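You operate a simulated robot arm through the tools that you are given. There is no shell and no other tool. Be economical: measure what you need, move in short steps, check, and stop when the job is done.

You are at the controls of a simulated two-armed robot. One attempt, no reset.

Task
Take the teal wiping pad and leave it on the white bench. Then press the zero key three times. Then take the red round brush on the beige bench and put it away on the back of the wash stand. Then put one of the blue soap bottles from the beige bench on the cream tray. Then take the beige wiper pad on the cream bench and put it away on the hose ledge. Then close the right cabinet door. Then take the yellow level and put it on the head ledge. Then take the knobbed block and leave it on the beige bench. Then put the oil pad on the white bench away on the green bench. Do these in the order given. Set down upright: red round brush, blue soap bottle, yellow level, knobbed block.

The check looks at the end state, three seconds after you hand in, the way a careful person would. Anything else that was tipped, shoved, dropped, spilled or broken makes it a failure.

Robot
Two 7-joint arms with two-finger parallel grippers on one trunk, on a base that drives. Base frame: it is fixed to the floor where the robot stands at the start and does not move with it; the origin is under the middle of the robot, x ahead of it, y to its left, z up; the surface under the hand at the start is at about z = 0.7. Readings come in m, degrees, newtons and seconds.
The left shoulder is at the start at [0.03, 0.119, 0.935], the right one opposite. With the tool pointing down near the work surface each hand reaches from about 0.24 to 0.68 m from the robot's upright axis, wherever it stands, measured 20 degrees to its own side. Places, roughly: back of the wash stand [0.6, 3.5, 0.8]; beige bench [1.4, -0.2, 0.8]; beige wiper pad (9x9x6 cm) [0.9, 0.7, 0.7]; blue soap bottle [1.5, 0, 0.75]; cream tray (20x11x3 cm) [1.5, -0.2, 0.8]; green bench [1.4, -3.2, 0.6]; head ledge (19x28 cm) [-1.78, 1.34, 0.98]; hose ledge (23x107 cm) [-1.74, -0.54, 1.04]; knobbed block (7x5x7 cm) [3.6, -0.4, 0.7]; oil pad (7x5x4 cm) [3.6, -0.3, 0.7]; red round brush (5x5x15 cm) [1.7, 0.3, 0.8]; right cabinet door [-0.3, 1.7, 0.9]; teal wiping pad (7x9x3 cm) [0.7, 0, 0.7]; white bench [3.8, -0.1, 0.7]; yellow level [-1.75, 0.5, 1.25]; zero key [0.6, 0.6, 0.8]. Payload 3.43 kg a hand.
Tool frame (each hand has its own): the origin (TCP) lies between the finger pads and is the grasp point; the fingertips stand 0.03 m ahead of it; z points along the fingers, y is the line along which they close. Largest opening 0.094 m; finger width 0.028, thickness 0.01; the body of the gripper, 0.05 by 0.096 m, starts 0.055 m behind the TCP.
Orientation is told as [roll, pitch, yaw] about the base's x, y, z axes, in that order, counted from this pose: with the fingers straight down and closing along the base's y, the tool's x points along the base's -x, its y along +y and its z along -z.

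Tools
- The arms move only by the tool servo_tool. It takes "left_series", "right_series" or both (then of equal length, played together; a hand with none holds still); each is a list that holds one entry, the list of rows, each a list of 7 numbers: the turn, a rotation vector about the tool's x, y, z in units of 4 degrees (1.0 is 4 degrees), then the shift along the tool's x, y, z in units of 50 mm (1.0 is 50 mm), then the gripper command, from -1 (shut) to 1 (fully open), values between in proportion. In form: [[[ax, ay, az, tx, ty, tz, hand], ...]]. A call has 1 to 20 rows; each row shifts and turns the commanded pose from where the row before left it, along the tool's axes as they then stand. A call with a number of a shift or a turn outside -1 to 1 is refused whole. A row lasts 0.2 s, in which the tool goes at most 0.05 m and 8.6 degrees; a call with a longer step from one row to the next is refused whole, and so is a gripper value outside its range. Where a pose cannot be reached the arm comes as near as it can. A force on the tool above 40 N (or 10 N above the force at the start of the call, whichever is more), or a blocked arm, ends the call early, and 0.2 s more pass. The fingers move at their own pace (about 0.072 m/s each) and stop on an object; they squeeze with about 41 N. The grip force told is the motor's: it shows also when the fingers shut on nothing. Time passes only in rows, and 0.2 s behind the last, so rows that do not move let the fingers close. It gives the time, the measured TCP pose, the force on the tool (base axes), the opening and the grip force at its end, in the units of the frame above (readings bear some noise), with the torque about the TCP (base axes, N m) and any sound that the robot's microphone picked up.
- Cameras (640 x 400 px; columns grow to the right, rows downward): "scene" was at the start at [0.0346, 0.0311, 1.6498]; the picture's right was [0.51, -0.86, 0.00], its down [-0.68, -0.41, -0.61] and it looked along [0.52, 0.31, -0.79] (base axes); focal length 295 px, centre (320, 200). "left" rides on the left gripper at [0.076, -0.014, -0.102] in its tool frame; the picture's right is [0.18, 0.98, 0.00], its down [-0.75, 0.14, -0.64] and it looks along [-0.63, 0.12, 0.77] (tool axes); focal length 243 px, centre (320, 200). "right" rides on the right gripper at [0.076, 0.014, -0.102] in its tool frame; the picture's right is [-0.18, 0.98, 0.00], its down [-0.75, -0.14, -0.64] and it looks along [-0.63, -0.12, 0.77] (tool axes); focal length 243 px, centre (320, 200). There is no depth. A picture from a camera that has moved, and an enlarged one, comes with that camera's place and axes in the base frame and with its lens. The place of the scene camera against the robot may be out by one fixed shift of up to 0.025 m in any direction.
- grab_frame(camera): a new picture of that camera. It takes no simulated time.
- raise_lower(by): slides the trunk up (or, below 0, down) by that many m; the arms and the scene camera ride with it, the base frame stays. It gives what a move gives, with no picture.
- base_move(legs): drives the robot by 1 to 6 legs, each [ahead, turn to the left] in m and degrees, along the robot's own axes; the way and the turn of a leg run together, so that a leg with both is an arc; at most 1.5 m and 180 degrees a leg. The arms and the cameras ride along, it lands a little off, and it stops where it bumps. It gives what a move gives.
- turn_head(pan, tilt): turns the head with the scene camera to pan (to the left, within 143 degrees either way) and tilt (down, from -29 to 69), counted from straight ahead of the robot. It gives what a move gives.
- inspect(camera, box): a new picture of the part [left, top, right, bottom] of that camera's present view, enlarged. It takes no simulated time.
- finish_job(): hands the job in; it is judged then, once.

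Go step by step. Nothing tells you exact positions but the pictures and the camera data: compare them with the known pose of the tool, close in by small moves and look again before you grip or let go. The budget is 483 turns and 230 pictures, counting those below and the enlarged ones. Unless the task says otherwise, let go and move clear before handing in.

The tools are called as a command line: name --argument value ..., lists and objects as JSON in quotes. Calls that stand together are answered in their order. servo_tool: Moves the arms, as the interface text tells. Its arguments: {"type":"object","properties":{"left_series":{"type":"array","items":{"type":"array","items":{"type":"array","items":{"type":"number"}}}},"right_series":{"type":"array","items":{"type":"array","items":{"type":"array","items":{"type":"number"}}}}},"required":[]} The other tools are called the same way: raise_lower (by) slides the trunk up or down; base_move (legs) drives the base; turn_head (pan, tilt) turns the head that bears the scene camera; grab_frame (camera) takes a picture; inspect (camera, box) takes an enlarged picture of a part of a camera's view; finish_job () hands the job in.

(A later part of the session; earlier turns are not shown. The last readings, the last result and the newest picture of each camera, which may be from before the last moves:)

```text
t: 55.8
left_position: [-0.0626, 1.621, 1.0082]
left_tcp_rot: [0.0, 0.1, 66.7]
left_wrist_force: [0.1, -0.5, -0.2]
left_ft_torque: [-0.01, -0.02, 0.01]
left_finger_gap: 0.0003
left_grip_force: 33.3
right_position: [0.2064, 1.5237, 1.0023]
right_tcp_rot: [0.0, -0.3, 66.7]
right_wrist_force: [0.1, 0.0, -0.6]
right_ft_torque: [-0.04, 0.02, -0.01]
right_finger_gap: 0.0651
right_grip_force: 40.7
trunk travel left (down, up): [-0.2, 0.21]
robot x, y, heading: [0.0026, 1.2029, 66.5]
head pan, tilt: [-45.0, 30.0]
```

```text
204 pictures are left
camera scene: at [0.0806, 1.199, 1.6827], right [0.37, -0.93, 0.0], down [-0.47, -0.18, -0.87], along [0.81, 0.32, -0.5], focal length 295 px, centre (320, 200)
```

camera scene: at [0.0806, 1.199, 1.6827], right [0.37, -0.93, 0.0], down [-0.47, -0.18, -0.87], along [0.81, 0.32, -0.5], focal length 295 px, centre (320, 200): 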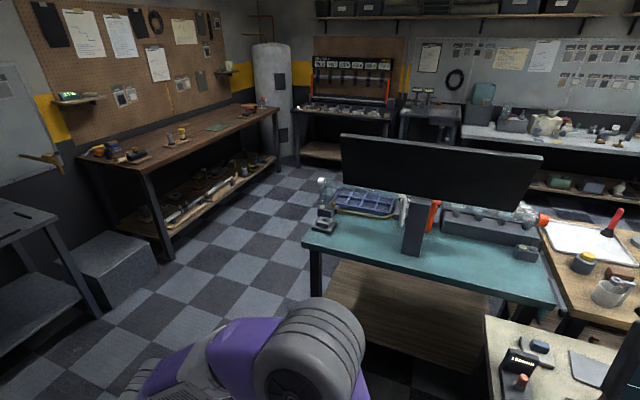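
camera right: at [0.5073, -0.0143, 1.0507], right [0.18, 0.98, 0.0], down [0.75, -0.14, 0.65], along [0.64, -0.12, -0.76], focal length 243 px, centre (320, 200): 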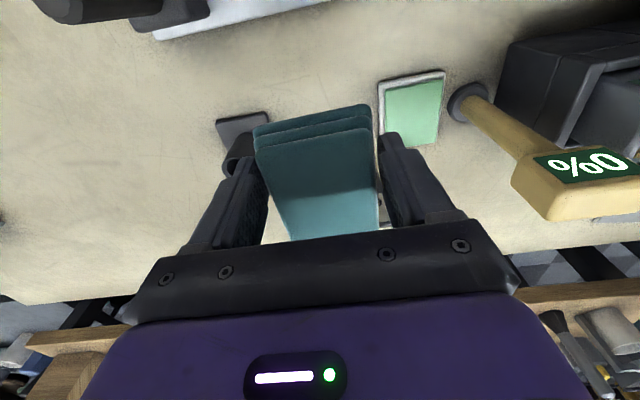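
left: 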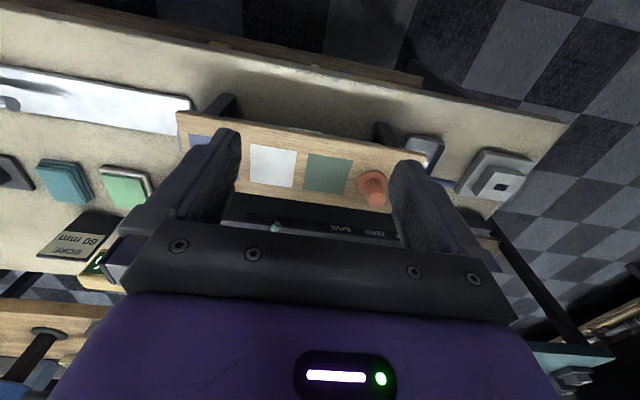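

grab_frame --camera "right"

base_move --legs '[[1.32, 0], [0, -66]]'

turn_head --pan -20 --tilt 25

grab_frame --camera "scene"

```text
203 pictures are left
camera right: at [0.1619, 1.4599, 1.1034], right [-0.83, 0.56, 0.0], down [0.43, 0.63, 0.65], along [0.36, 0.54, -0.76], focal length 243 px, centre (320, 200)
```

right: 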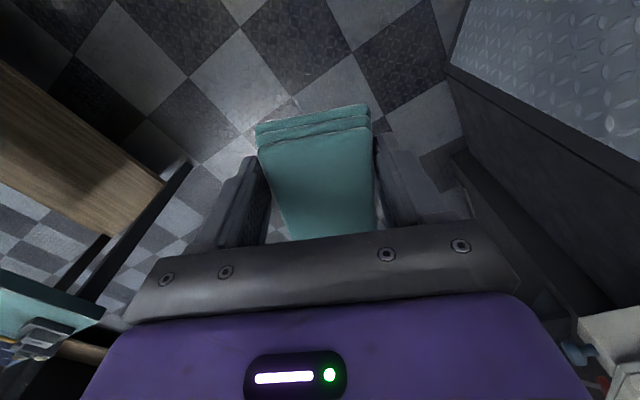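

```text
t: 65.3
left_position: [0.8952, 2.6403, 1.0084]
left_tcp_rot: [0.1, -0.1, 0.7]
left_wrist_force: [1.2, -0.2, -0.8]
left_ft_torque: [0.03, -0.04, -0.01]
left_finger_gap: 0.0001
left_grip_force: 33.0
right_position: [0.9166, 2.3554, 1.0025]
right_tcp_rot: [0.0, -0.3, 0.6]
right_wrist_force: [0.5, -0.3, -0.6]
right_ft_torque: [-0.02, 0.02, -0.01]
right_finger_gap: 0.0649
right_grip_force: 41.0
trunk travel left (down, up): [-0.2, 0.21]
robot x, y, heading: [0.5425, 2.402, 0.4]
head pan, tilt: [-45.0, 30.0]
```

```text
t: 66.2
left_position: [0.8964, 2.6404, 1.0082]
left_tcp_rot: [0.0, 0.0, 0.6]
left_wrist_force: [0.4, -0.1, 0.3]
left_ft_torque: [-0.01, -0.01, -0.01]
left_finger_gap: 0.0003
left_grip_force: 33.0
right_position: [0.9177, 2.3549, 1.0019]
right_tcp_rot: [0.0, -0.4, 0.5]
right_wrist_force: [1.1, -0.1, -0.3]
right_ft_torque: [0.0, 0.0, 0.0]
right_finger_gap: 0.0648
right_grip_force: 41.0
trunk travel left (down, up): [-0.2, 0.21]
robot x, y, heading: [0.5417, 2.4037, 0.3]
head pan, tilt: [-20.0, 25.0]
```

```text
202 pictures are left
camera scene: at [0.5982, 2.3672, 1.6906], right [-0.34, -0.94, 0.0], down [-0.4, 0.14, -0.91], along [0.85, -0.31, -0.42], focal length 295 px, centre (320, 200)
```

scene: 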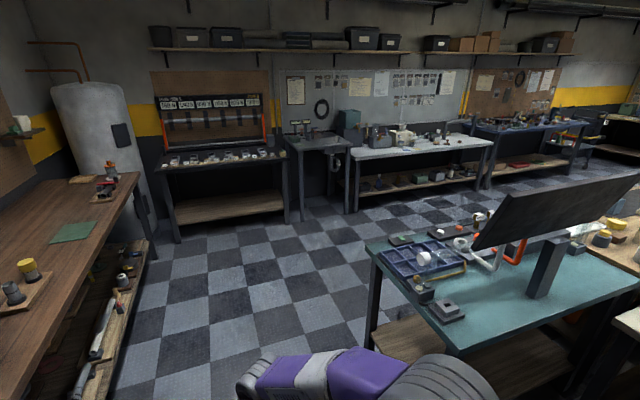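

base_move --legs '[[1.0, 0], [1.0, 0], [0, -90], [1.2, 0]]'

turn_head --pan 30 --tilt 35

grab_frame --camera "scene"

turn_head --pan -40 --tilt 35

grab_frame --camera "scene"

```text
t: 85.7
left_position: [2.8081, 0.8482, 1.0078]
left_tcp_rot: [0.0, 0.0, -88.5]
left_wrist_force: [-0.1, -0.2, 0.5]
left_ft_torque: [0.0, 0.0, -0.02]
left_finger_gap: 0.0
left_grip_force: 33.3
right_position: [2.524, 0.8213, 1.0017]
right_tcp_rot: [0.1, -0.3, -88.3]
right_wrist_force: [-0.5, -0.9, 0.6]
right_ft_torque: [0.01, -0.01, -0.01]
right_finger_gap: 0.0648
right_grip_force: 41.1
trunk travel left (down, up): [-0.2, 0.21]
robot x, y, heading: [2.5691, 1.2012, -88.7]
head pan, tilt: [-20.0, 25.0]
```

```text
t: 86.8
left_position: [2.8072, 0.8483, 1.0084]
left_tcp_rot: [0.0, 0.0, -88.4]
left_wrist_force: [-0.2, -0.2, 0.2]
left_ft_torque: [0.02, -0.02, -0.02]
left_finger_gap: 0.0
left_grip_force: 32.9
right_position: [2.5229, 0.821, 1.0028]
right_tcp_rot: [0.0, -0.2, -88.4]
right_wrist_force: [-0.4, 0.4, -0.1]
right_ft_torque: [0.03, -0.05, -0.03]
right_finger_gap: 0.0648
right_grip_force: 41.1
trunk travel left (down, up): [-0.2, 0.21]
robot x, y, heading: [2.5652, 1.1978, -88.5]
head pan, tilt: [30.0, 35.0]
```

```text
201 pictures are left
camera scene: at [2.612, 1.1466, 1.6749], right [-0.85, -0.52, 0.0], down [-0.3, 0.49, -0.82], along [0.43, -0.7, -0.57], focal length 295 px, centre (320, 200)
```

scene: 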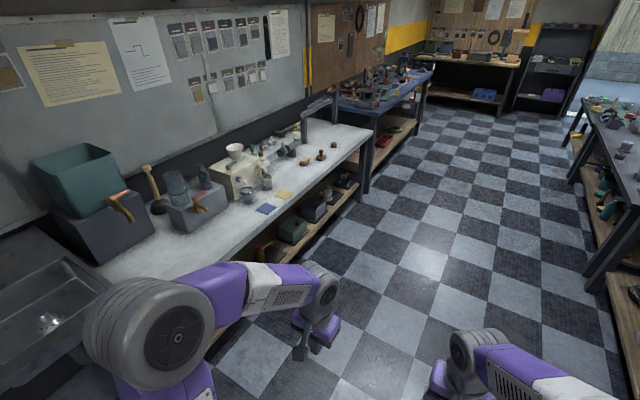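

```text
t: 88.2
left_position: [2.8085, 0.8475, 1.0074]
left_tcp_rot: [0.0, 0.1, -88.4]
left_wrist_force: [-0.3, 0.1, -0.4]
left_ft_torque: [-0.04, 0.02, -0.02]
left_finger_gap: 0.0
left_grip_force: 32.7
right_position: [2.5235, 0.821, 1.0016]
right_tcp_rot: [0.0, -0.3, -88.3]
right_wrist_force: [-0.4, -0.3, 0.0]
right_ft_torque: [-0.02, 0.01, -0.01]
right_finger_gap: 0.0647
right_grip_force: 41.0
trunk travel left (down, up): [-0.2, 0.21]
robot x, y, heading: [2.5676, 1.1965, -88.5]
head pan, tilt: [-40.0, 35.0]
```

```text
200 pictures are left
camera scene: at [2.5114, 1.1529, 1.6749], right [-0.78, 0.62, 0.0], down [0.36, 0.45, -0.82], along [-0.51, -0.64, -0.57], focal length 295 px, centre (320, 200)
```

scene: 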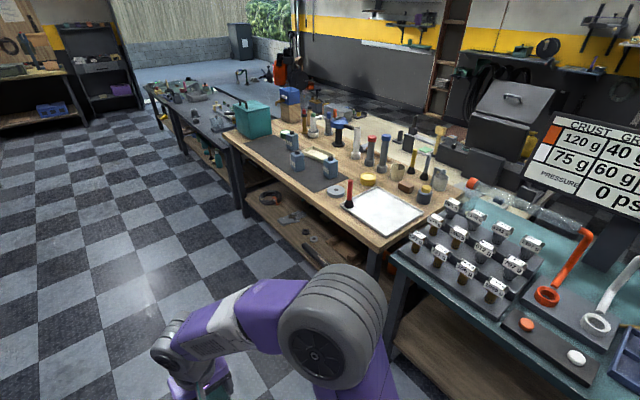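

The aisle is clear. I drive down to y≈-0.15, face the white bench and look for free room.

base_move --legs '[[1.32, 0], [0, 88.5], [0.2, 0]]'

turn_head --pan 0 --tilt 45

grab_frame --camera "scene"

```text
t: 99.8
left_position: [3.1577, 0.1339, 1.0078]
left_tcp_rot: [0.0, 0.1, 0.9]
left_wrist_force: [-0.2, -0.2, 0.0]
left_ft_torque: [-0.02, -0.02, 0.02]
left_finger_gap: 0.0
left_grip_force: 33.3
right_position: [3.1813, -0.151, 1.0013]
right_tcp_rot: [0.1, -0.2, 0.8]
right_wrist_force: [0.5, -0.3, -1.2]
right_ft_torque: [0.03, 0.03, -0.03]
right_finger_gap: 0.0645
right_grip_force: 40.9
trunk travel left (down, up): [-0.2, 0.21]
robot x, y, heading: [2.8011, -0.1024, 0.7]
head pan, tilt: [-40.0, 35.0]
```

```text
t: 100.9
left_position: [3.1566, 0.1333, 1.0087]
left_tcp_rot: [-0.1, 0.0, 1.0]
left_wrist_force: [-0.8, 0.6, 0.0]
left_ft_torque: [-0.02, -0.02, 0.02]
left_finger_gap: 0.0
left_grip_force: 33.3
right_position: [3.1804, -0.1518, 1.0023]
right_tcp_rot: [0.0, -0.3, 0.9]
right_wrist_force: [-0.5, -0.7, -0.1]
right_ft_torque: [0.02, 0.02, 0.0]
right_finger_gap: 0.065
right_grip_force: 40.3
trunk travel left (down, up): [-0.2, 0.21]
robot x, y, heading: [2.7999, -0.1026, 0.8]
head pan, tilt: [0.0, 45.0]
```

```text
199 pictures are left
camera scene: at [2.8555, -0.1101, 1.6601], right [0.01, -1.0, 0.0], down [-0.71, -0.01, -0.71], along [0.71, 0.01, -0.71], focal length 295 px, centre (320, 200)
```

scene: 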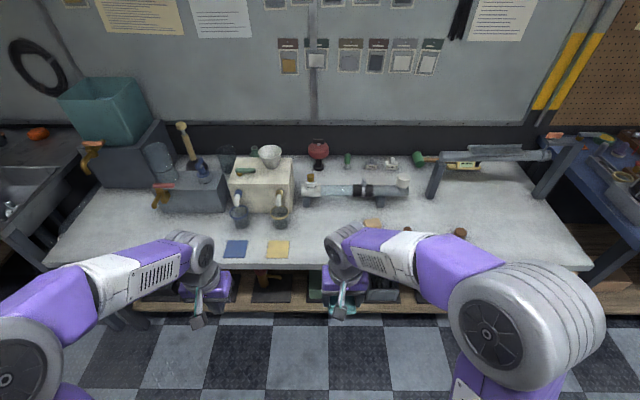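

grab_frame --camera "right"

inspect --camera "scene" --box '[220, 140, 540, 340]'

```text
198 pictures are left
camera right: at [3.1029, -0.1384, 1.1035], right [0.17, 0.99, 0.0], down [0.75, -0.13, 0.65], along [0.64, -0.11, -0.76], focal length 243 px, centre (320, 200)
```

right: 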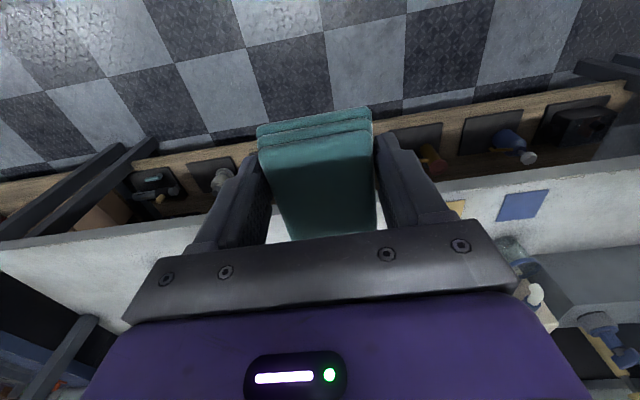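

```text
2.00 times, centred on (380, 240) of scene
camera zoom: at [2.8555, -0.1101, 1.6601], right [0.01, -1.0, 0.0], down [-0.71, -0.01, -0.71], along [0.71, 0.01, -0.71], focal length 589 px, centre (200, 120)
```

zoom: 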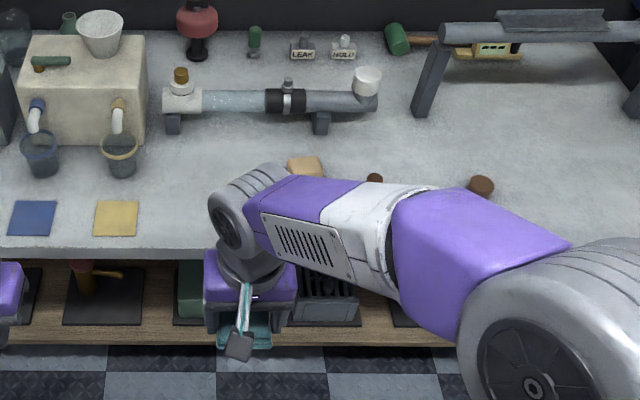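

Oil pad is near (3.65,-0.33), a yellow sheet near (3.5,0.05). I'll set the teal pad at about (3.58,-0.13); drive closer.

base_move --legs '[[0.25, -0.8]]'

servo_tool --right_series '[[[0, 0, 0, -0.7, 0, 0.3, -1], [0, 0, 0, -0.7, 0, 0.3, -1], [0, 0, 0, -0.7, 0, 0.3, -1], [0, 0, 0, -0.6, 0, 0.3, -1]]]'

grab_frame --camera "right"

grab_frame --camera "scene"

```text
t: 102.7
left_position: [3.4121, 0.1287, 1.0072]
left_tcp_rot: [0.1, 0.1, 0.1]
left_wrist_force: [0.8, -0.6, 1.1]
left_ft_torque: [-0.02, 0.03, 0.02]
left_finger_gap: 0.0002
left_grip_force: 33.0
right_position: [3.4302, -0.1554, 1.0017]
right_tcp_rot: [0.0, -0.3, 0.2]
right_wrist_force: [0.3, 0.2, -2.0]
right_ft_torque: [0.01, 0.03, 0.02]
right_finger_gap: 0.0647
right_grip_force: 41.1
trunk travel left (down, up): [-0.2, 0.21]
robot x, y, heading: [3.0574, -0.102, -0.3]
head pan, tilt: [0.0, 45.0]
```

```text
t: 103.7
left_position: [3.4109, 0.13, 1.0081]
left_tcp_rot: [0.0, 0.0, 0.2]
left_wrist_force: [-0.1, -0.2, 0.0]
left_ft_torque: [0.04, -0.03, 0.0]
left_finger_gap: 0.0001
left_grip_force: 32.8
right_position: [3.5662, -0.1573, 0.9411]
right_tcp_rot: [0.0, -0.2, 0.1]
right_wrist_force: [0.1, 0.2, 0.7]
right_ft_torque: [-0.01, -0.01, 0.03]
right_finger_gap: 0.0646
right_grip_force: 41.4
trunk travel left (down, up): [-0.2, 0.21]
robot x, y, heading: [3.0533, -0.102, -0.1]
head pan, tilt: [0.0, 45.0]
```

```text
196 pictures are left
camera right: at [3.4882, -0.1422, 1.0421], right [0.18, 0.98, 0.0], down [0.75, -0.14, 0.65], along [0.64, -0.12, -0.76], focal length 243 px, centre (320, 200)
```

right: 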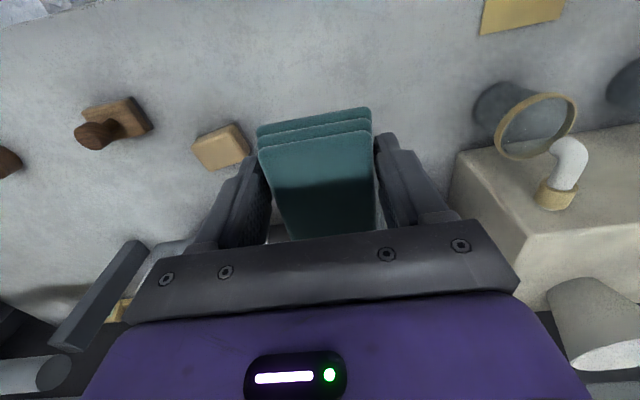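

```text
195 pictures are left
camera scene: at [3.1064, -0.1097, 1.66], right [0.0, -1.0, 0.0], down [-0.71, 0.0, -0.71], along [0.71, 0.0, -0.71], focal length 295 px, centre (320, 200)
```

scene: 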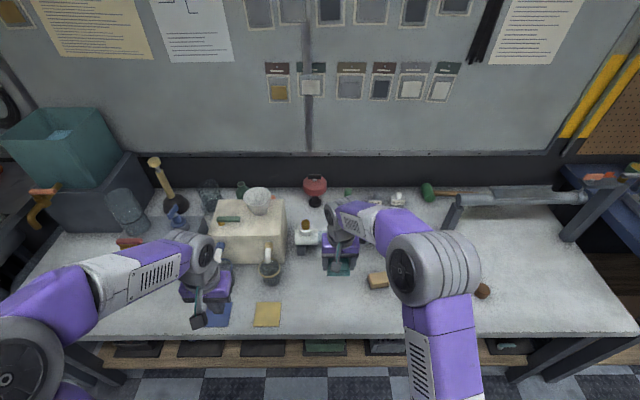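

servo_tool --right_series '[[[0, 0, 0, 0, 0.7, 0.5, -1], [0, 0, 0, 0, 0, 0.9, -1], [0, 0, 0, 0, 0, 0.9, -1], [0, 0, 0, 0, 0, 0.9, -1], [0, 0, 0, 0, 0, 0.5, -1]]]'

grab_frame --camera "right"

```text
t: 104.9
left_position: [3.4112, 0.1294, 1.0078]
left_tcp_rot: [-0.1, 0.0, 0.1]
left_wrist_force: [-0.7, 0.7, 0.9]
left_ft_torque: [0.03, 0.01, 0.05]
left_finger_gap: 0.0
left_grip_force: 32.8
right_position: [3.5665, -0.1203, 0.7587]
right_tcp_rot: [0.2, -0.5, 0.0]
right_wrist_force: [1.0, -0.1, -0.6]
right_ft_torque: [-0.02, -0.01, -0.02]
right_finger_gap: 0.0647
right_grip_force: 40.6
trunk travel left (down, up): [-0.2, 0.21]
robot x, y, heading: [3.055, -0.1002, -0.2]
head pan, tilt: [0.0, 45.0]
```

```text
194 pictures are left
camera right: at [3.4886, -0.1058, 0.8591], right [0.18, 0.98, 0.0], down [0.75, -0.14, 0.65], along [0.64, -0.12, -0.76], focal length 243 px, centre (320, 200)
```

right: 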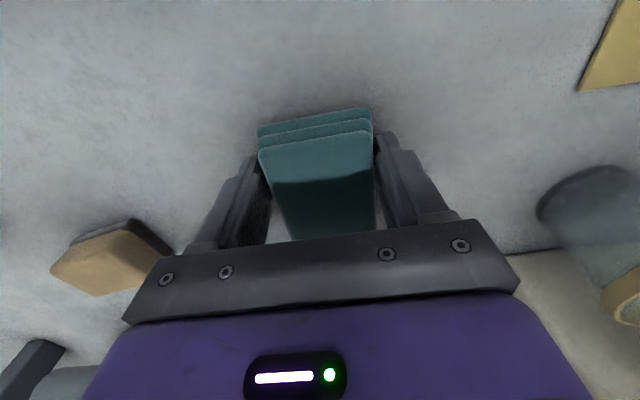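

servo_tool --right_series '[[[0, 0, 0, 0, 0, 0.2, -1], [0, 0, 0, 0, 0, 0.1, -1], [0, 0, 0, 0, 0, 0.08, -1], [0, 0, 0, 0, 0, 0.08, -1], [0, 0, 0, 0, 0, 0, -1]]]'

```text
t: 105.5
left_position: [3.4085, 0.1287, 1.0088]
left_tcp_rot: [0.1, -0.1, 0.0]
left_wrist_force: [0.2, -0.5, 0.4]
left_ft_torque: [0.0, 0.03, 0.0]
left_finger_gap: 0.0
left_grip_force: 33.1
right_position: [3.5675, -0.1178, 0.7538]
right_tcp_rot: [0.1, -0.8, 0.0]
right_wrist_force: [-8.2, -3.3, 22.6]
right_ft_torque: [-0.24, 0.02, -0.11]
right_finger_gap: 0.0645
right_grip_force: 40.8
trunk travel left (down, up): [-0.2, 0.21]
robot x, y, heading: [3.0524, -0.102, -0.4]
head pan, tilt: [0.0, 45.0]
stopped in row 2 (right hand): the force on the tool passed its limit at 46 N (the readings are from after the stop); the commanded pose is now the measured one
```

Contact with the bench. Release and lift.

servo_tool --right_series '[[[0, 0, 0, 0, 0, -0.04, -1], [0, 0, 0, 0, 0, 0, 0.3], [0, 0, 0, 0, 0, 0, 0.9], [0, 0, 0, 0, 0, 0, 1], [0, 0, 0, 0, 0, -0.4, 1], [0, 0, 0, 0, 0, -0.8, 1], [0, 0, 0, 0, 0, -0.9, 1], [0, 0, 0, 0, 0, -0.9, 1], [0, 0, 0, 0.5, 0, -0.8, 1]]]'

grab_frame --camera "right"

```text
t: 107.5
left_position: [3.4096, 0.1306, 1.0087]
left_tcp_rot: [0.0, -0.1, 0.1]
left_wrist_force: [0.6, 0.0, -0.4]
left_ft_torque: [-0.01, -0.01, -0.01]
left_finger_gap: 0.0001
left_grip_force: 32.6
right_position: [3.5415, -0.1204, 0.9441]
right_tcp_rot: [0.2, -0.8, -0.1]
right_wrist_force: [0.0, 0.4, -0.2]
right_ft_torque: [-0.01, -0.02, 0.02]
right_finger_gap: 0.0942
right_grip_force: 0.1
trunk travel left (down, up): [-0.2, 0.21]
robot x, y, heading: [3.0519, -0.1047, -0.3]
head pan, tilt: [0.0, 45.0]
```

```text
193 pictures are left
camera right: at [3.4636, -0.1058, 1.0449], right [0.18, 0.98, 0.0], down [0.74, -0.14, 0.65], along [0.64, -0.12, -0.76], focal length 243 px, centre (320, 200)
```

right: 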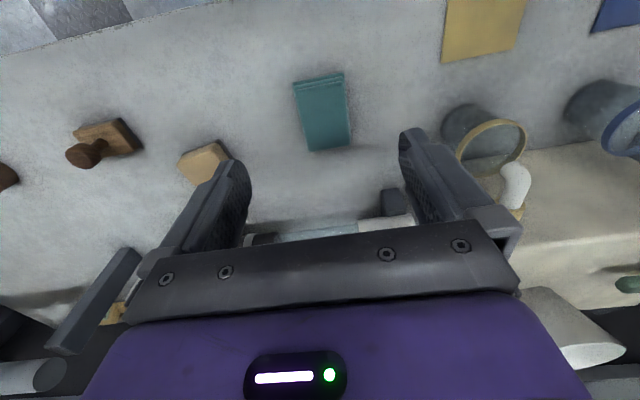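

Teal pad placed cleanly. Tuck and drive back the same way to the cream bench.

base_move --legs '[[-0.45, 0]]'

servo_tool --right_series '[[[0, 0, 0, 0.7, -0.2, -0.4, 1], [0, 0, 0, 0.7, -0.2, -0.4, 1], [0, 0, 0, 0.7, -0.2, -0.4, 1]]]'

base_move --legs '[[0, 90], [1.25, 0], [1.25, 0]]'

```text
t: 110.2
left_position: [2.9557, 0.1308, 1.0084]
left_tcp_rot: [0.0, 0.0, 0.3]
left_wrist_force: [-0.5, -0.4, 0.2]
left_ft_torque: [-0.03, 0.0, -0.04]
left_finger_gap: 0.0001
left_grip_force: 33.3
right_position: [3.0891, -0.118, 0.9426]
right_tcp_rot: [0.1, -0.8, 0.2]
right_wrist_force: [-0.2, 0.4, 0.3]
right_ft_torque: [-0.01, 0.01, -0.01]
right_finger_gap: 0.094
right_grip_force: 0.0
trunk travel left (down, up): [-0.2, 0.21]
robot x, y, heading: [2.6013, -0.1011, -0.2]
head pan, tilt: [0.0, 45.0]
```

```text
t: 111.0
left_position: [2.9562, 0.1311, 1.0077]
left_tcp_rot: [0.0, 0.0, 0.3]
left_wrist_force: [-1.2, 0.2, 0.0]
left_ft_torque: [0.03, -0.04, 0.02]
left_finger_gap: 0.0
left_grip_force: 32.9
right_position: [2.983, -0.148, 1.0027]
right_tcp_rot: [0.2, -0.8, 0.2]
right_wrist_force: [0.1, -0.8, -0.1]
right_ft_torque: [0.04, 0.0, 0.0]
right_finger_gap: 0.0938
right_grip_force: 0.1
trunk travel left (down, up): [-0.2, 0.21]
robot x, y, heading: [2.5999, -0.0998, -0.2]
head pan, tilt: [0.0, 45.0]
```

```text
t: 127.0
left_position: [2.322, 2.731, 1.0088]
left_tcp_rot: [0.0, -0.1, 91.5]
left_wrist_force: [-0.2, 0.6, 0.2]
left_ft_torque: [-0.05, 0.01, 0.01]
left_finger_gap: 0.0002
left_grip_force: 32.5
right_position: [2.5977, 2.7662, 1.0021]
right_tcp_rot: [0.1, -0.7, 91.3]
right_wrist_force: [-0.1, -0.3, -0.2]
right_ft_torque: [0.0, 0.01, -0.05]
right_finger_gap: 0.0938
right_grip_force: 0.0
trunk travel left (down, up): [-0.2, 0.21]
robot x, y, heading: [2.5626, 2.3819, 91.2]
head pan, tilt: [0.0, 45.0]
```

base_move --legs '[[0, 88.5], [1.0, 0], [1.03, 0]]'

```text
t: 140.4
left_position: [0.1929, 2.2818, 1.0101]
left_tcp_rot: [-0.1, -0.3, 176.5]
left_wrist_force: [-0.2, 1.1, -0.3]
left_ft_torque: [-0.01, -0.04, 0.03]
left_finger_gap: 0.0002
left_grip_force: 33.1
right_position: [0.1874, 2.5598, 1.001]
right_tcp_rot: [0.1, -0.4, 176.9]
right_wrist_force: [0.3, -0.4, 0.5]
right_ft_torque: [0.0, 0.02, 0.0]
right_finger_gap: 0.094
right_grip_force: 0.1
trunk travel left (down, up): [-0.2, 0.21]
robot x, y, heading: [0.561, 2.4885, 176.4]
head pan, tilt: [0.0, 45.0]
stopped in leg 3: the robot was blocked; the commanded pose is now the measured one
```

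The robot reports being blocked near the end of the leg. I look around before moving.

turn_head --pan -50 --tilt 50

grab_frame --camera "scene"

turn_head --pan 50 --tilt 50

grab_frame --camera "scene"

```text
t: 141.6
left_position: [0.1924, 2.2793, 1.0095]
left_tcp_rot: [0.0, -0.2, 176.6]
left_wrist_force: [0.8, 0.0, 0.8]
left_ft_torque: [0.0, 0.0, 0.05]
left_finger_gap: 0.0
left_grip_force: 32.7
right_position: [0.1869, 2.5588, 1.0021]
right_tcp_rot: [0.0, -0.5, 176.8]
right_wrist_force: [0.9, -0.9, -0.2]
right_ft_torque: [0.01, -0.01, -0.02]
right_finger_gap: 0.0941
right_grip_force: 0.0
trunk travel left (down, up): [-0.2, 0.21]
robot x, y, heading: [0.5605, 2.4896, 176.3]
head pan, tilt: [-50.0, 50.0]
```

```text
192 pictures are left
camera scene: at [0.5516, 2.5438, 1.6532], right [0.81, 0.59, 0.0], down [0.45, -0.62, -0.64], along [-0.38, 0.52, -0.76], focal length 295 px, centre (320, 200)
```

scene: 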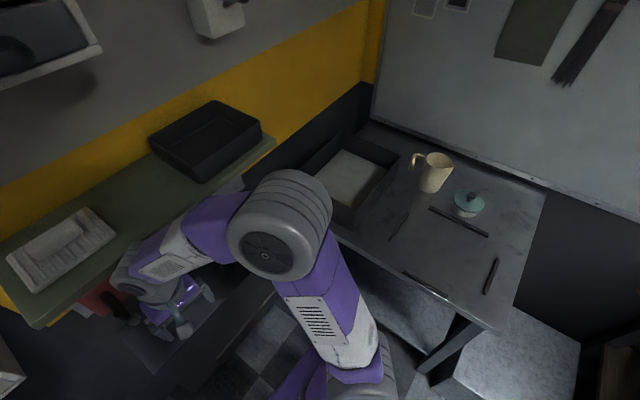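

```text
t: 143.4
left_position: [0.1933, 2.2804, 1.0098]
left_tcp_rot: [0.0, -0.2, 176.5]
left_wrist_force: [-0.2, -0.1, -0.1]
left_ft_torque: [0.01, 0.03, -0.02]
left_finger_gap: 0.0001
left_grip_force: 32.9
right_position: [0.1873, 2.56, 1.0027]
right_tcp_rot: [0.0, -0.4, 176.8]
right_wrist_force: [0.2, -0.2, -0.3]
right_ft_torque: [0.01, 0.0, -0.01]
right_finger_gap: 0.0943
right_grip_force: 0.0
trunk travel left (down, up): [-0.2, 0.21]
robot x, y, heading: [0.5612, 2.4922, 176.2]
head pan, tilt: [50.0, 50.0]
```

```text
191 pictures are left
camera scene: at [0.5439, 2.426, 1.6533], right [-0.72, 0.69, 0.0], down [0.53, 0.55, -0.65], along [-0.45, -0.46, -0.76], focal length 295 px, centre (320, 200)
```

scene: 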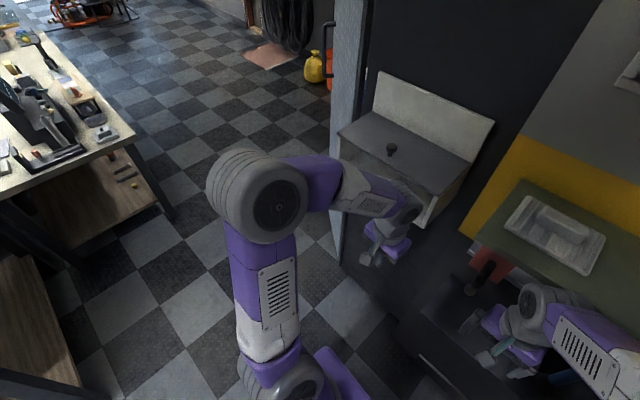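

The right hand touched the wall shelf edge at x≈0.1; nothing appears displaced. I back off and take the diagonal to the cream bench.

base_move --legs '[[-0.25, 0], [0, 61.2]]'

turn_head --pan -60 --tilt 25

grab_frame --camera "scene"

```text
t: 148.0
left_position: [0.8277, 2.0476, 1.0078]
left_tcp_rot: [0.0, 0.0, -120.6]
left_wrist_force: [0.2, 0.0, -0.3]
left_ft_torque: [-0.01, -0.02, 0.01]
left_finger_gap: 0.0
left_grip_force: 33.1
right_position: [0.5767, 2.1675, 1.0014]
right_tcp_rot: [0.0, -0.3, -120.1]
right_wrist_force: [-0.2, 0.0, -0.4]
right_ft_torque: [0.0, -0.02, -0.02]
right_finger_gap: 0.0939
right_grip_force: 0.0
trunk travel left (down, up): [-0.2, 0.21]
robot x, y, heading: [0.8079, 2.4754, -120.9]
head pan, tilt: [50.0, 50.0]
```

```text
t: 149.8
left_position: [0.8277, 2.0479, 1.0083]
left_tcp_rot: [0.0, 0.0, -120.6]
left_wrist_force: [-1.4, -0.2, -0.1]
left_ft_torque: [-0.01, 0.01, -0.02]
left_finger_gap: 0.0
left_grip_force: 32.9
right_position: [0.5779, 2.1693, 1.0009]
right_tcp_rot: [0.0, -0.3, -120.1]
right_wrist_force: [0.7, -0.5, -0.5]
right_ft_torque: [0.02, 0.0, 0.01]
right_finger_gap: 0.0942
right_grip_force: 0.1
trunk travel left (down, up): [-0.2, 0.21]
robot x, y, heading: [0.8101, 2.472, -121.0]
head pan, tilt: [-60.0, 25.0]
```

```text
190 pictures are left
camera scene: at [0.7329, 2.4934, 1.6906], right [0.01, 1.0, 0.0], down [0.42, -0.01, -0.91], along [-0.91, 0.01, -0.42], focal length 295 px, centre (320, 200)
```

scene: 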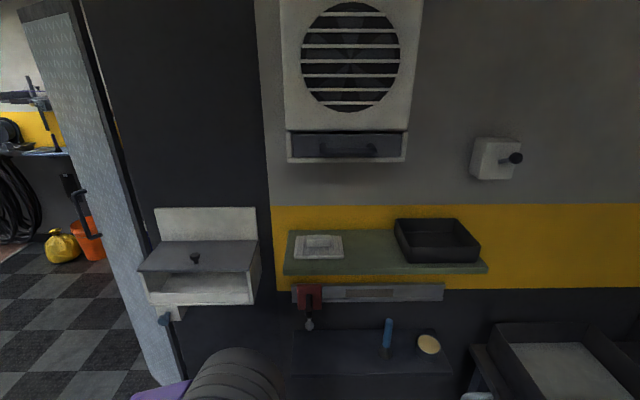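

base_move --legs '[[1.17, 0], [1.17, 0]]'

base_move --legs '[[-0.02, 0], [0, 121]]'

turn_head --pan 15 --tilt 50

grab_frame --camera "scene"

```text
t: 161.2
left_position: [-0.3497, 0.0625, 1.009]
left_tcp_rot: [-0.1, 0.0, -120.2]
left_wrist_force: [-1.0, 0.6, 0.0]
left_ft_torque: [0.03, -0.02, -0.03]
left_finger_gap: 0.0
left_grip_force: 33.0
right_position: [-0.6005, 0.1806, 0.9994]
right_tcp_rot: [0.0, -0.1, -119.6]
right_wrist_force: [-0.5, 0.2, 0.3]
right_ft_torque: [0.03, 0.01, 0.03]
right_finger_gap: 0.0938
right_grip_force: 0.1
trunk travel left (down, up): [-0.2, 0.21]
robot x, y, heading: [-0.3691, 0.4853, -120.4]
head pan, tilt: [-60.0, 25.0]
```

```text
t: 167.1
left_position: [-0.0134, 0.7504, 1.0076]
left_tcp_rot: [0.0, 0.0, 2.5]
left_wrist_force: [0.2, 1.1, 0.2]
left_ft_torque: [0.0, 0.01, 0.01]
left_finger_gap: 0.0002
left_grip_force: 33.1
right_position: [0.0229, 0.4743, 1.0003]
right_tcp_rot: [0.0, -0.2, 3.0]
right_wrist_force: [-0.2, 0.5, 0.6]
right_ft_torque: [0.0, -0.03, -0.02]
right_finger_gap: 0.094
right_grip_force: 0.0
trunk travel left (down, up): [-0.2, 0.21]
robot x, y, heading: [-0.3569, 0.5066, 1.9]
head pan, tilt: [-60.0, 25.0]
```

```text
t: 168.6
left_position: [-0.0125, 0.7512, 1.0093]
left_tcp_rot: [0.0, 0.0, 2.7]
left_wrist_force: [-0.5, 1.1, 0.2]
left_ft_torque: [0.04, 0.0, 0.03]
left_finger_gap: 0.0
left_grip_force: 33.2
right_position: [0.0222, 0.477, 0.9999]
right_tcp_rot: [0.0, -0.1, 2.9]
right_wrist_force: [0.5, 0.0, -0.6]
right_ft_torque: [-0.02, 0.01, 0.03]
right_finger_gap: 0.0941
right_grip_force: 0.1
trunk travel left (down, up): [-0.2, 0.21]
robot x, y, heading: [-0.3613, 0.5045, 2.2]
head pan, tilt: [15.0, 50.0]
```

```text
189 pictures are left
camera scene: at [-0.316, 0.5187, 1.6532], right [0.3, -0.96, 0.0], down [-0.73, -0.23, -0.64], along [0.61, 0.19, -0.77], focal length 295 px, centre (320, 200)
```

scene: 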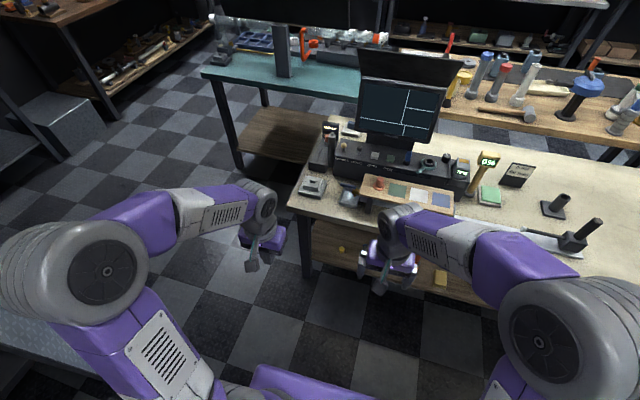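

inspect --camera "scene" --box '[290, 110, 530, 260]'

```text
2.67 times, centred on (410, 185) of scene
camera zoom: at [-0.316, 0.5187, 1.6532], right [0.3, -0.96, 0.0], down [-0.73, -0.23, -0.64], along [0.61, 0.19, -0.77], focal length 786 px, centre (80, 240)
```

zoom: 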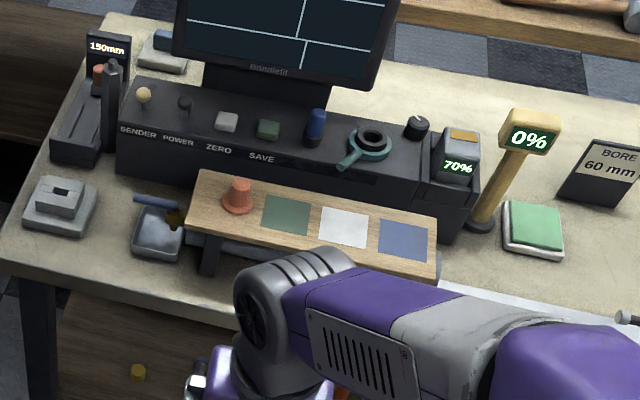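

ZERO key sits at about (0.66,0.58,0.80). I drive up to the bench and use the left hand with closed fingers.

base_move --legs '[[0.44, -2]]'

grab_frame --camera "left"

grab_frame --camera "scene"

```text
t: 171.2
left_position: [0.4362, 0.7453, 1.008]
left_tcp_rot: [0.0, 0.0, 0.4]
left_wrist_force: [0.5, 0.4, 0.8]
left_ft_torque: [0.03, 0.0, 0.01]
left_finger_gap: 0.0001
left_grip_force: 33.2
right_position: [0.4614, 0.4678, 0.9998]
right_tcp_rot: [0.0, -0.3, 0.5]
right_wrist_force: [-0.1, 0.4, 0.0]
right_ft_torque: [0.0, -0.01, -0.01]
right_finger_gap: 0.094
right_grip_force: 0.1
trunk travel left (down, up): [-0.2, 0.21]
robot x, y, heading: [0.0804, 0.5139, -0.1]
head pan, tilt: [15.0, 50.0]
```

```text
187 pictures are left
camera left: at [0.3618, 0.732, 1.1117], right [-0.19, 0.98, 0.0], down [0.75, 0.15, 0.64], along [0.63, 0.12, -0.77], focal length 243 px, centre (320, 200)
```

left: 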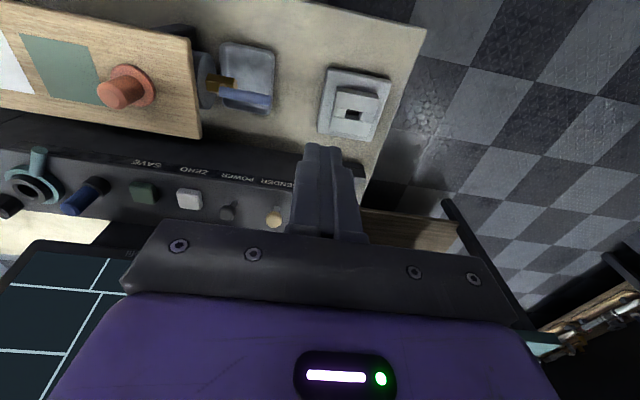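

```text
186 pictures are left
camera scene: at [0.1257, 0.5256, 1.6531], right [0.26, -0.97, 0.0], down [-0.74, -0.2, -0.64], along [0.62, 0.17, -0.77], focal length 295 px, centre (320, 200)
```

scene: 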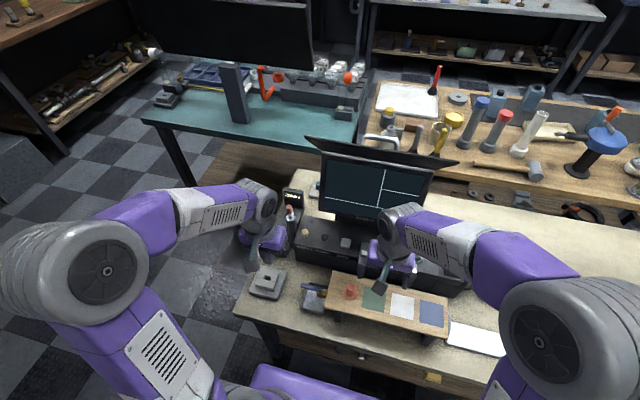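

servo_tool --left_series '[[[0, 0, 0, -0.2, 0, 0, -1], [0, 0, 0, -0.53, -0.45, 0, -1], [0, 0, 0, -0.53, -0.45, 0.2, -1], [0, 0, 0, -0.53, -0.45, 0.2, -1], [0, 0, 0, -0.53, -0.45, 0.2, -1], [0, 0, 0, -0.53, -0.45, 0.2, -1], [0, 0, 0, -0.53, -0.45, 0.2, -1], [0, 0, 0, 0, -0.88, 0.2, -1]]]' --right_series '[[[0, 0, 0, 0.2, -0.5, 0, 0], [0, 0, 0, 0.2, -0.5, 0, 0], [0, 0, 0, 0.2, -0.5, 0, 0], [0, 0, 0, 0, -0.5, 0, 0], [0, 0, 0, 0, -0.5, 0, 0], [0, 0, 0, 0, -0.5, 0, 0], [0, 0, 0, 0, -0.5, 0, 0], [0, 0, 0, 0, 0, 0, 0]]]'

grab_frame --camera "left"

grab_frame --camera "scene"

```text
t: 173.1
left_position: [0.6079, 0.5673, 0.9492]
left_tcp_rot: [0.1, -0.1, 0.3]
left_wrist_force: [0.4, -0.4, 0.0]
left_ft_torque: [0.01, -0.02, 0.01]
left_finger_gap: 0.0001
left_grip_force: 32.8
right_position: [0.4354, 0.2928, 0.9991]
right_tcp_rot: [-0.1, -0.2, 0.6]
right_wrist_force: [0.4, -1.3, 0.3]
right_ft_torque: [0.0, 0.0, -0.04]
right_finger_gap: 0.047
right_grip_force: 0.1
trunk travel left (down, up): [-0.2, 0.21]
robot x, y, heading: [0.08, 0.5098, 0.1]
head pan, tilt: [15.0, 50.0]
```

```text
185 pictures are left
camera left: at [0.5323, 0.5535, 1.053], right [-0.19, 0.98, 0.0], down [0.75, 0.14, 0.64], along [0.63, 0.12, -0.77], focal length 243 px, centre (320, 200)
```

left: 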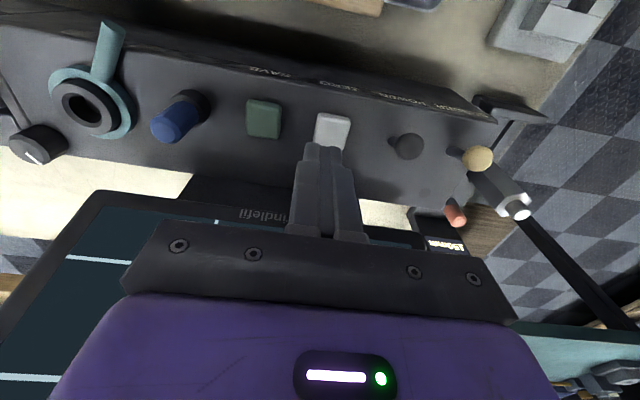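

```text
184 pictures are left
camera scene: at [0.1247, 0.5244, 1.6532], right [0.26, -0.97, 0.0], down [-0.74, -0.2, -0.64], along [0.62, 0.17, -0.77], focal length 295 px, centre (320, 200)
```

scene: 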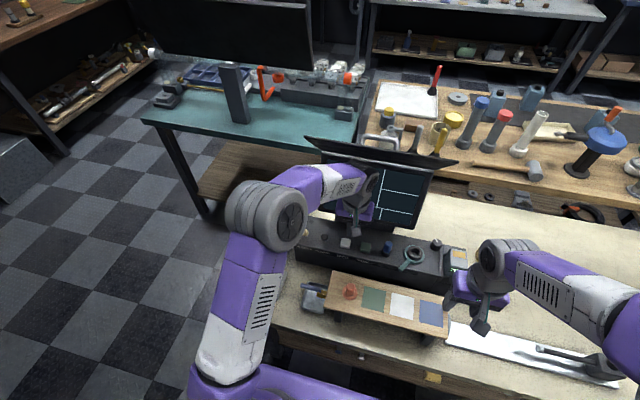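

Triangulating, the ZERO key top is near (0.625,0.583,0.836). I move above it.

servo_tool --left_series '[[[0, 0, 0, -0.34, 0.32, 0.3, -1], [0, 0, 0, 0, 0, 0.6, -1]]]'

grab_frame --camera "left"

inspect --camera "scene" --box '[280, 130, 480, 290]'

```text
t: 173.7
left_position: [0.6248, 0.5851, 0.904]
left_tcp_rot: [0.0, 0.0, 0.3]
left_wrist_force: [0.9, 0.5, -0.4]
left_ft_torque: [-0.01, 0.0, -0.02]
left_finger_gap: 0.0
left_grip_force: 33.3
right_position: [0.4347, 0.2943, 1.0005]
right_tcp_rot: [0.1, -0.2, 0.6]
right_wrist_force: [0.6, -0.6, 0.2]
right_ft_torque: [0.01, 0.01, 0.0]
right_finger_gap: 0.047
right_grip_force: 0.1
trunk travel left (down, up): [-0.2, 0.21]
robot x, y, heading: [0.0824, 0.513, 0.1]
head pan, tilt: [15.0, 50.0]
```

```text
183 pictures are left
camera left: at [0.5487, 0.5709, 1.0082], right [-0.19, 0.98, 0.0], down [0.75, 0.15, 0.64], along [0.63, 0.12, -0.77], focal length 243 px, centre (320, 200)
```

left: 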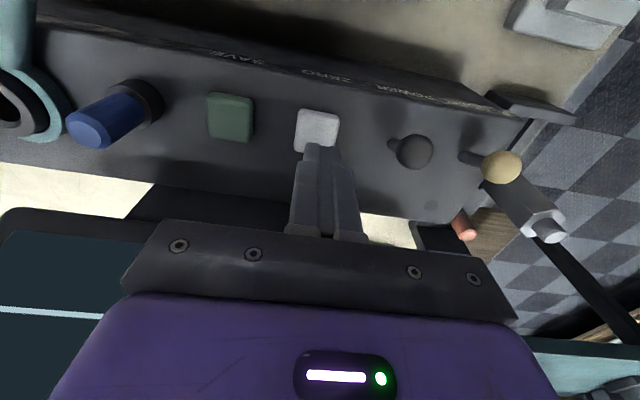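

```text
2.50 times, centred on (380, 210) of scene
camera zoom: at [0.1251, 0.5255, 1.6531], right [0.26, -0.97, 0.0], down [-0.74, -0.2, -0.64], along [0.62, 0.17, -0.77], focal length 737 px, centre (170, 175)
```

zoom: 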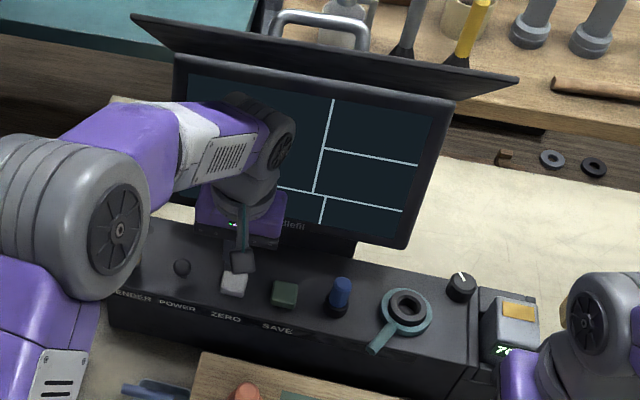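

Aligned. I lower gently to feel the key.

servo_tool --left_series '[[[0, 0, 0, 0, 0, 0.5, -1], [0, 0, 0, 0, 0, 0.08, -1], [0, 0, 0, 0, 0, 0.08, -1]]]'

grab_frame --camera "left"

```text
t: 174.4
left_position: [0.6243, 0.5845, 0.8711]
left_tcp_rot: [0.0, 0.0, 0.3]
left_wrist_force: [-0.4, 1.1, -0.9]
left_ft_torque: [0.01, 0.03, 0.02]
left_finger_gap: 0.0002
left_grip_force: 32.8
right_position: [0.4344, 0.2929, 1.0008]
right_tcp_rot: [0.0, -0.1, 0.5]
right_wrist_force: [0.5, 0.4, -0.3]
right_ft_torque: [0.02, 0.01, 0.0]
right_finger_gap: 0.0471
right_grip_force: 0.1
trunk travel left (down, up): [-0.2, 0.21]
robot x, y, heading: [0.0825, 0.5109, 0.1]
head pan, tilt: [15.0, 50.0]
```

```text
181 pictures are left
camera left: at [0.5493, 0.57, 0.9748], right [-0.19, 0.98, 0.0], down [0.75, 0.15, 0.64], along [0.63, 0.12, -0.77], focal length 243 px, centre (320, 200)
```

left: 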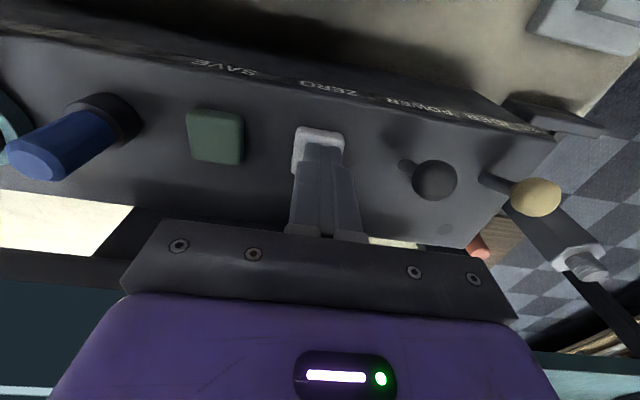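

servo_tool --left_series '[[[0, 0, 0, 0, 0, 0.06, -1], [0, 0, 0, 0, 0, 0.06, -1], [0, 0, 0, 0, 0, 0.04, -1], [0, 0, 0, 0, 0, 0, -1]]]'

```text
t: 175.4
left_position: [0.6227, 0.5835, 0.8626]
left_tcp_rot: [0.0, 0.0, 0.3]
left_wrist_force: [1.2, -0.3, 0.9]
left_ft_torque: [0.0, 0.01, 0.01]
left_finger_gap: 0.0002
left_grip_force: 32.7
right_position: [0.4348, 0.2926, 1.0]
right_tcp_rot: [0.0, -0.2, 0.5]
right_wrist_force: [0.0, 0.5, -0.3]
right_ft_torque: [0.02, 0.0, -0.01]
right_finger_gap: 0.0469
right_grip_force: 0.0
trunk travel left (down, up): [-0.2, 0.21]
robot x, y, heading: [0.079, 0.5115, 0.1]
head pan, tilt: [15.0, 50.0]
```

servo_tool --left_series '[[[0, 0, 0, 0, 0, 0.04, -1], [0, 0, 0, 0, 0, 0.04, -1], [0, 0, 0, 0, 0, 0.04, -1], [0, 0, 0, 0, 0, 0, -1]]]'

grab_frame --camera "left"

```text
t: 176.4
left_position: [0.6238, 0.5833, 0.8567]
left_tcp_rot: [-0.1, -0.1, 0.3]
left_wrist_force: [0.7, -0.7, 10.1]
left_ft_torque: [-0.01, -0.02, -0.05]
left_finger_gap: 0.0001
left_grip_force: 32.7
right_position: [0.4346, 0.2921, 1.0013]
right_tcp_rot: [0.0, -0.4, 0.5]
right_wrist_force: [-0.1, 0.4, -0.2]
right_ft_torque: [0.03, 0.0, 0.03]
right_finger_gap: 0.0472
right_grip_force: 0.0
trunk travel left (down, up): [-0.2, 0.21]
robot x, y, heading: [0.0807, 0.5134, -0.1]
head pan, tilt: [15.0, 50.0]
heard: click
```

```text
180 pictures are left
camera left: at [0.5481, 0.5696, 0.9606], right [-0.19, 0.98, 0.0], down [0.75, 0.15, 0.64], along [0.63, 0.12, -0.77], focal length 243 px, centre (320, 200)
```

left: 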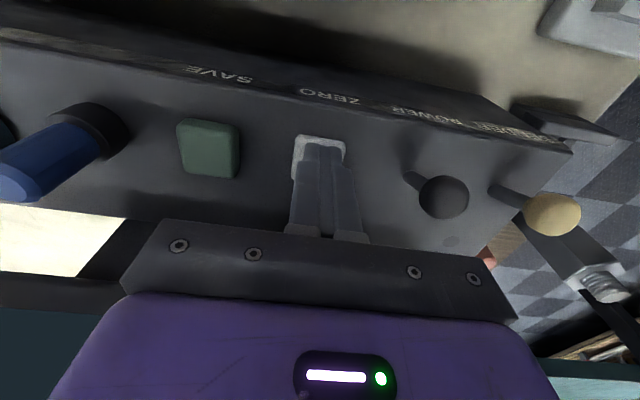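

A click: press one. Lift 12 mm and press again to the same depth.

servo_tool --left_series '[[[0, 0, 0, 0, 0, -0.12, -1], [0, 0, 0, 0, 0, -0.12, -1], [0, 0, 0, 0, 0, 0, -1], [0, 0, 0, 0, 0, 0, -1]]]'

servo_tool --left_series '[[[0, 0, 0, 0, 0, 0.12, -1], [0, 0, 0, 0, 0, 0.06, -1], [0, 0, 0, 0, 0, 0.06, -1], [0, 0, 0, 0, 0, 0, -1]]]'

```text
t: 177.4
left_position: [0.6233, 0.5842, 0.869]
left_tcp_rot: [0.1, 0.0, 0.2]
left_wrist_force: [0.2, -0.5, -1.2]
left_ft_torque: [0.0, 0.01, 0.04]
left_finger_gap: 0.0
left_grip_force: 33.1
right_position: [0.4345, 0.2933, 1.0021]
right_tcp_rot: [0.0, -0.2, 0.5]
right_wrist_force: [0.1, -0.6, -0.3]
right_ft_torque: [0.0, 0.0, 0.01]
right_finger_gap: 0.047
right_grip_force: 0.1
trunk travel left (down, up): [-0.2, 0.21]
robot x, y, heading: [0.081, 0.5132, 0.2]
head pan, tilt: [15.0, 50.0]
```

```text
t: 178.4
left_position: [0.6228, 0.583, 0.8579]
left_tcp_rot: [-0.1, -0.2, 0.3]
left_wrist_force: [-2.0, -0.1, 7.9]
left_ft_torque: [-0.03, 0.09, -0.02]
left_finger_gap: 0.0
left_grip_force: 32.7
right_position: [0.4348, 0.2937, 1.0014]
right_tcp_rot: [-0.1, -0.2, 0.7]
right_wrist_force: [-0.6, -0.5, 0.4]
right_ft_torque: [-0.01, 0.02, -0.01]
right_finger_gap: 0.0471
right_grip_force: 0.0
trunk travel left (down, up): [-0.2, 0.21]
robot x, y, heading: [0.0806, 0.515, -0.1]
head pan, tilt: [15.0, 50.0]
heard: click
```

Second click. Once more.

servo_tool --left_series '[[[0, 0, 0, 0, 0, -0.12, -1], [0, 0, 0, 0, 0, -0.12, -1], [0, 0, 0, 0, 0, 0, -1], [0, 0, 0, 0, 0, 0, -1]]]'

servo_tool --left_series '[[[0, 0, 0, 0, 0, 0.12, -1], [0, 0, 0, 0, 0, 0.06, -1], [0, 0, 0, 0, 0, 0.06, -1], [0, 0, 0, 0, 0, 0, -1]]]'

servo_tool --left_series '[[[0, 0, 0, 0, 0, -0.3, -1], [0, 0, 0, 0, 0, -0.8, -1], [0, 0, 0, 0.3, 0, -0.8, -1], [0, 0, 0, 0.8, 0, -0.4, -1], [0, 0, 0, 0.8, 0, -0.2, -1], [0, 0, 0, 0.8, 0, -0.2, -1], [0, 0, 0, 0.8, 0, -0.2, -1], [0, 0, 0, 0.8, 0, -0.1, -1]]]'

grab_frame --camera "left"

```text
t: 179.4
left_position: [0.6228, 0.5836, 0.8677]
left_tcp_rot: [0.0, 0.0, 0.3]
left_wrist_force: [0.6, -0.9, 0.7]
left_ft_torque: [-0.04, 0.0, -0.01]
left_finger_gap: 0.0
left_grip_force: 32.6
right_position: [0.4346, 0.2936, 1.0001]
right_tcp_rot: [0.0, -0.3, 0.6]
right_wrist_force: [-0.4, 0.0, -0.3]
right_ft_torque: [-0.01, 0.0, -0.01]
right_finger_gap: 0.0471
right_grip_force: 0.1
trunk travel left (down, up): [-0.2, 0.21]
robot x, y, heading: [0.0819, 0.512, -0.3]
head pan, tilt: [15.0, 50.0]
```

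```text
t: 180.4
left_position: [0.6223, 0.5841, 0.8572]
left_tcp_rot: [0.0, -0.2, 0.4]
left_wrist_force: [-2.0, -1.4, 7.4]
left_ft_torque: [-0.01, 0.05, -0.03]
left_finger_gap: 0.0
left_grip_force: 33.7
right_position: [0.4335, 0.2935, 1.0006]
right_tcp_rot: [0.0, -0.3, 0.6]
right_wrist_force: [0.9, -0.4, -0.5]
right_ft_torque: [-0.01, 0.04, -0.03]
right_finger_gap: 0.0473
right_grip_force: 0.0
trunk travel left (down, up): [-0.2, 0.21]
robot x, y, heading: [0.0782, 0.5164, 0.0]
head pan, tilt: [15.0, 50.0]
heard: click
```

```text
t: 182.2
left_position: [0.4076, 0.5853, 1.0072]
left_tcp_rot: [0.0, 0.0, 0.3]
left_wrist_force: [0.2, -0.7, 0.3]
left_ft_torque: [-0.01, 0.0, -0.05]
left_finger_gap: 0.0
left_grip_force: 33.2
right_position: [0.433, 0.2936, 1.001]
right_tcp_rot: [0.0, -0.2, 0.6]
right_wrist_force: [0.2, 0.2, -1.6]
right_ft_torque: [0.01, -0.01, 0.01]
right_finger_gap: 0.047
right_grip_force: 0.0
trunk travel left (down, up): [-0.2, 0.21]
robot x, y, heading: [0.0797, 0.5121, -0.2]
head pan, tilt: [15.0, 50.0]
```

```text
179 pictures are left
camera left: at [0.3327, 0.5695, 1.1105], right [-0.19, 0.98, 0.0], down [0.75, 0.15, 0.64], along [0.63, 0.12, -0.77], focal length 243 px, centre (320, 200)
```

left: 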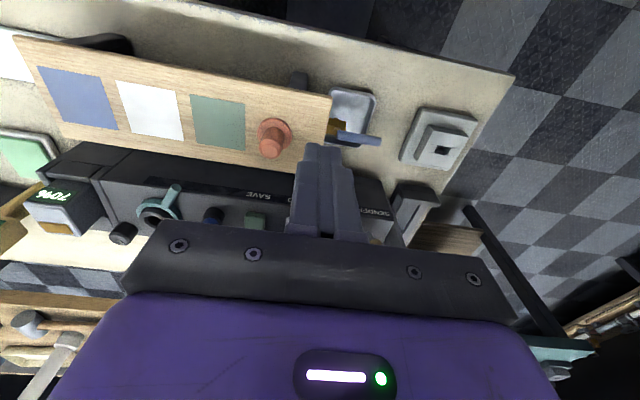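

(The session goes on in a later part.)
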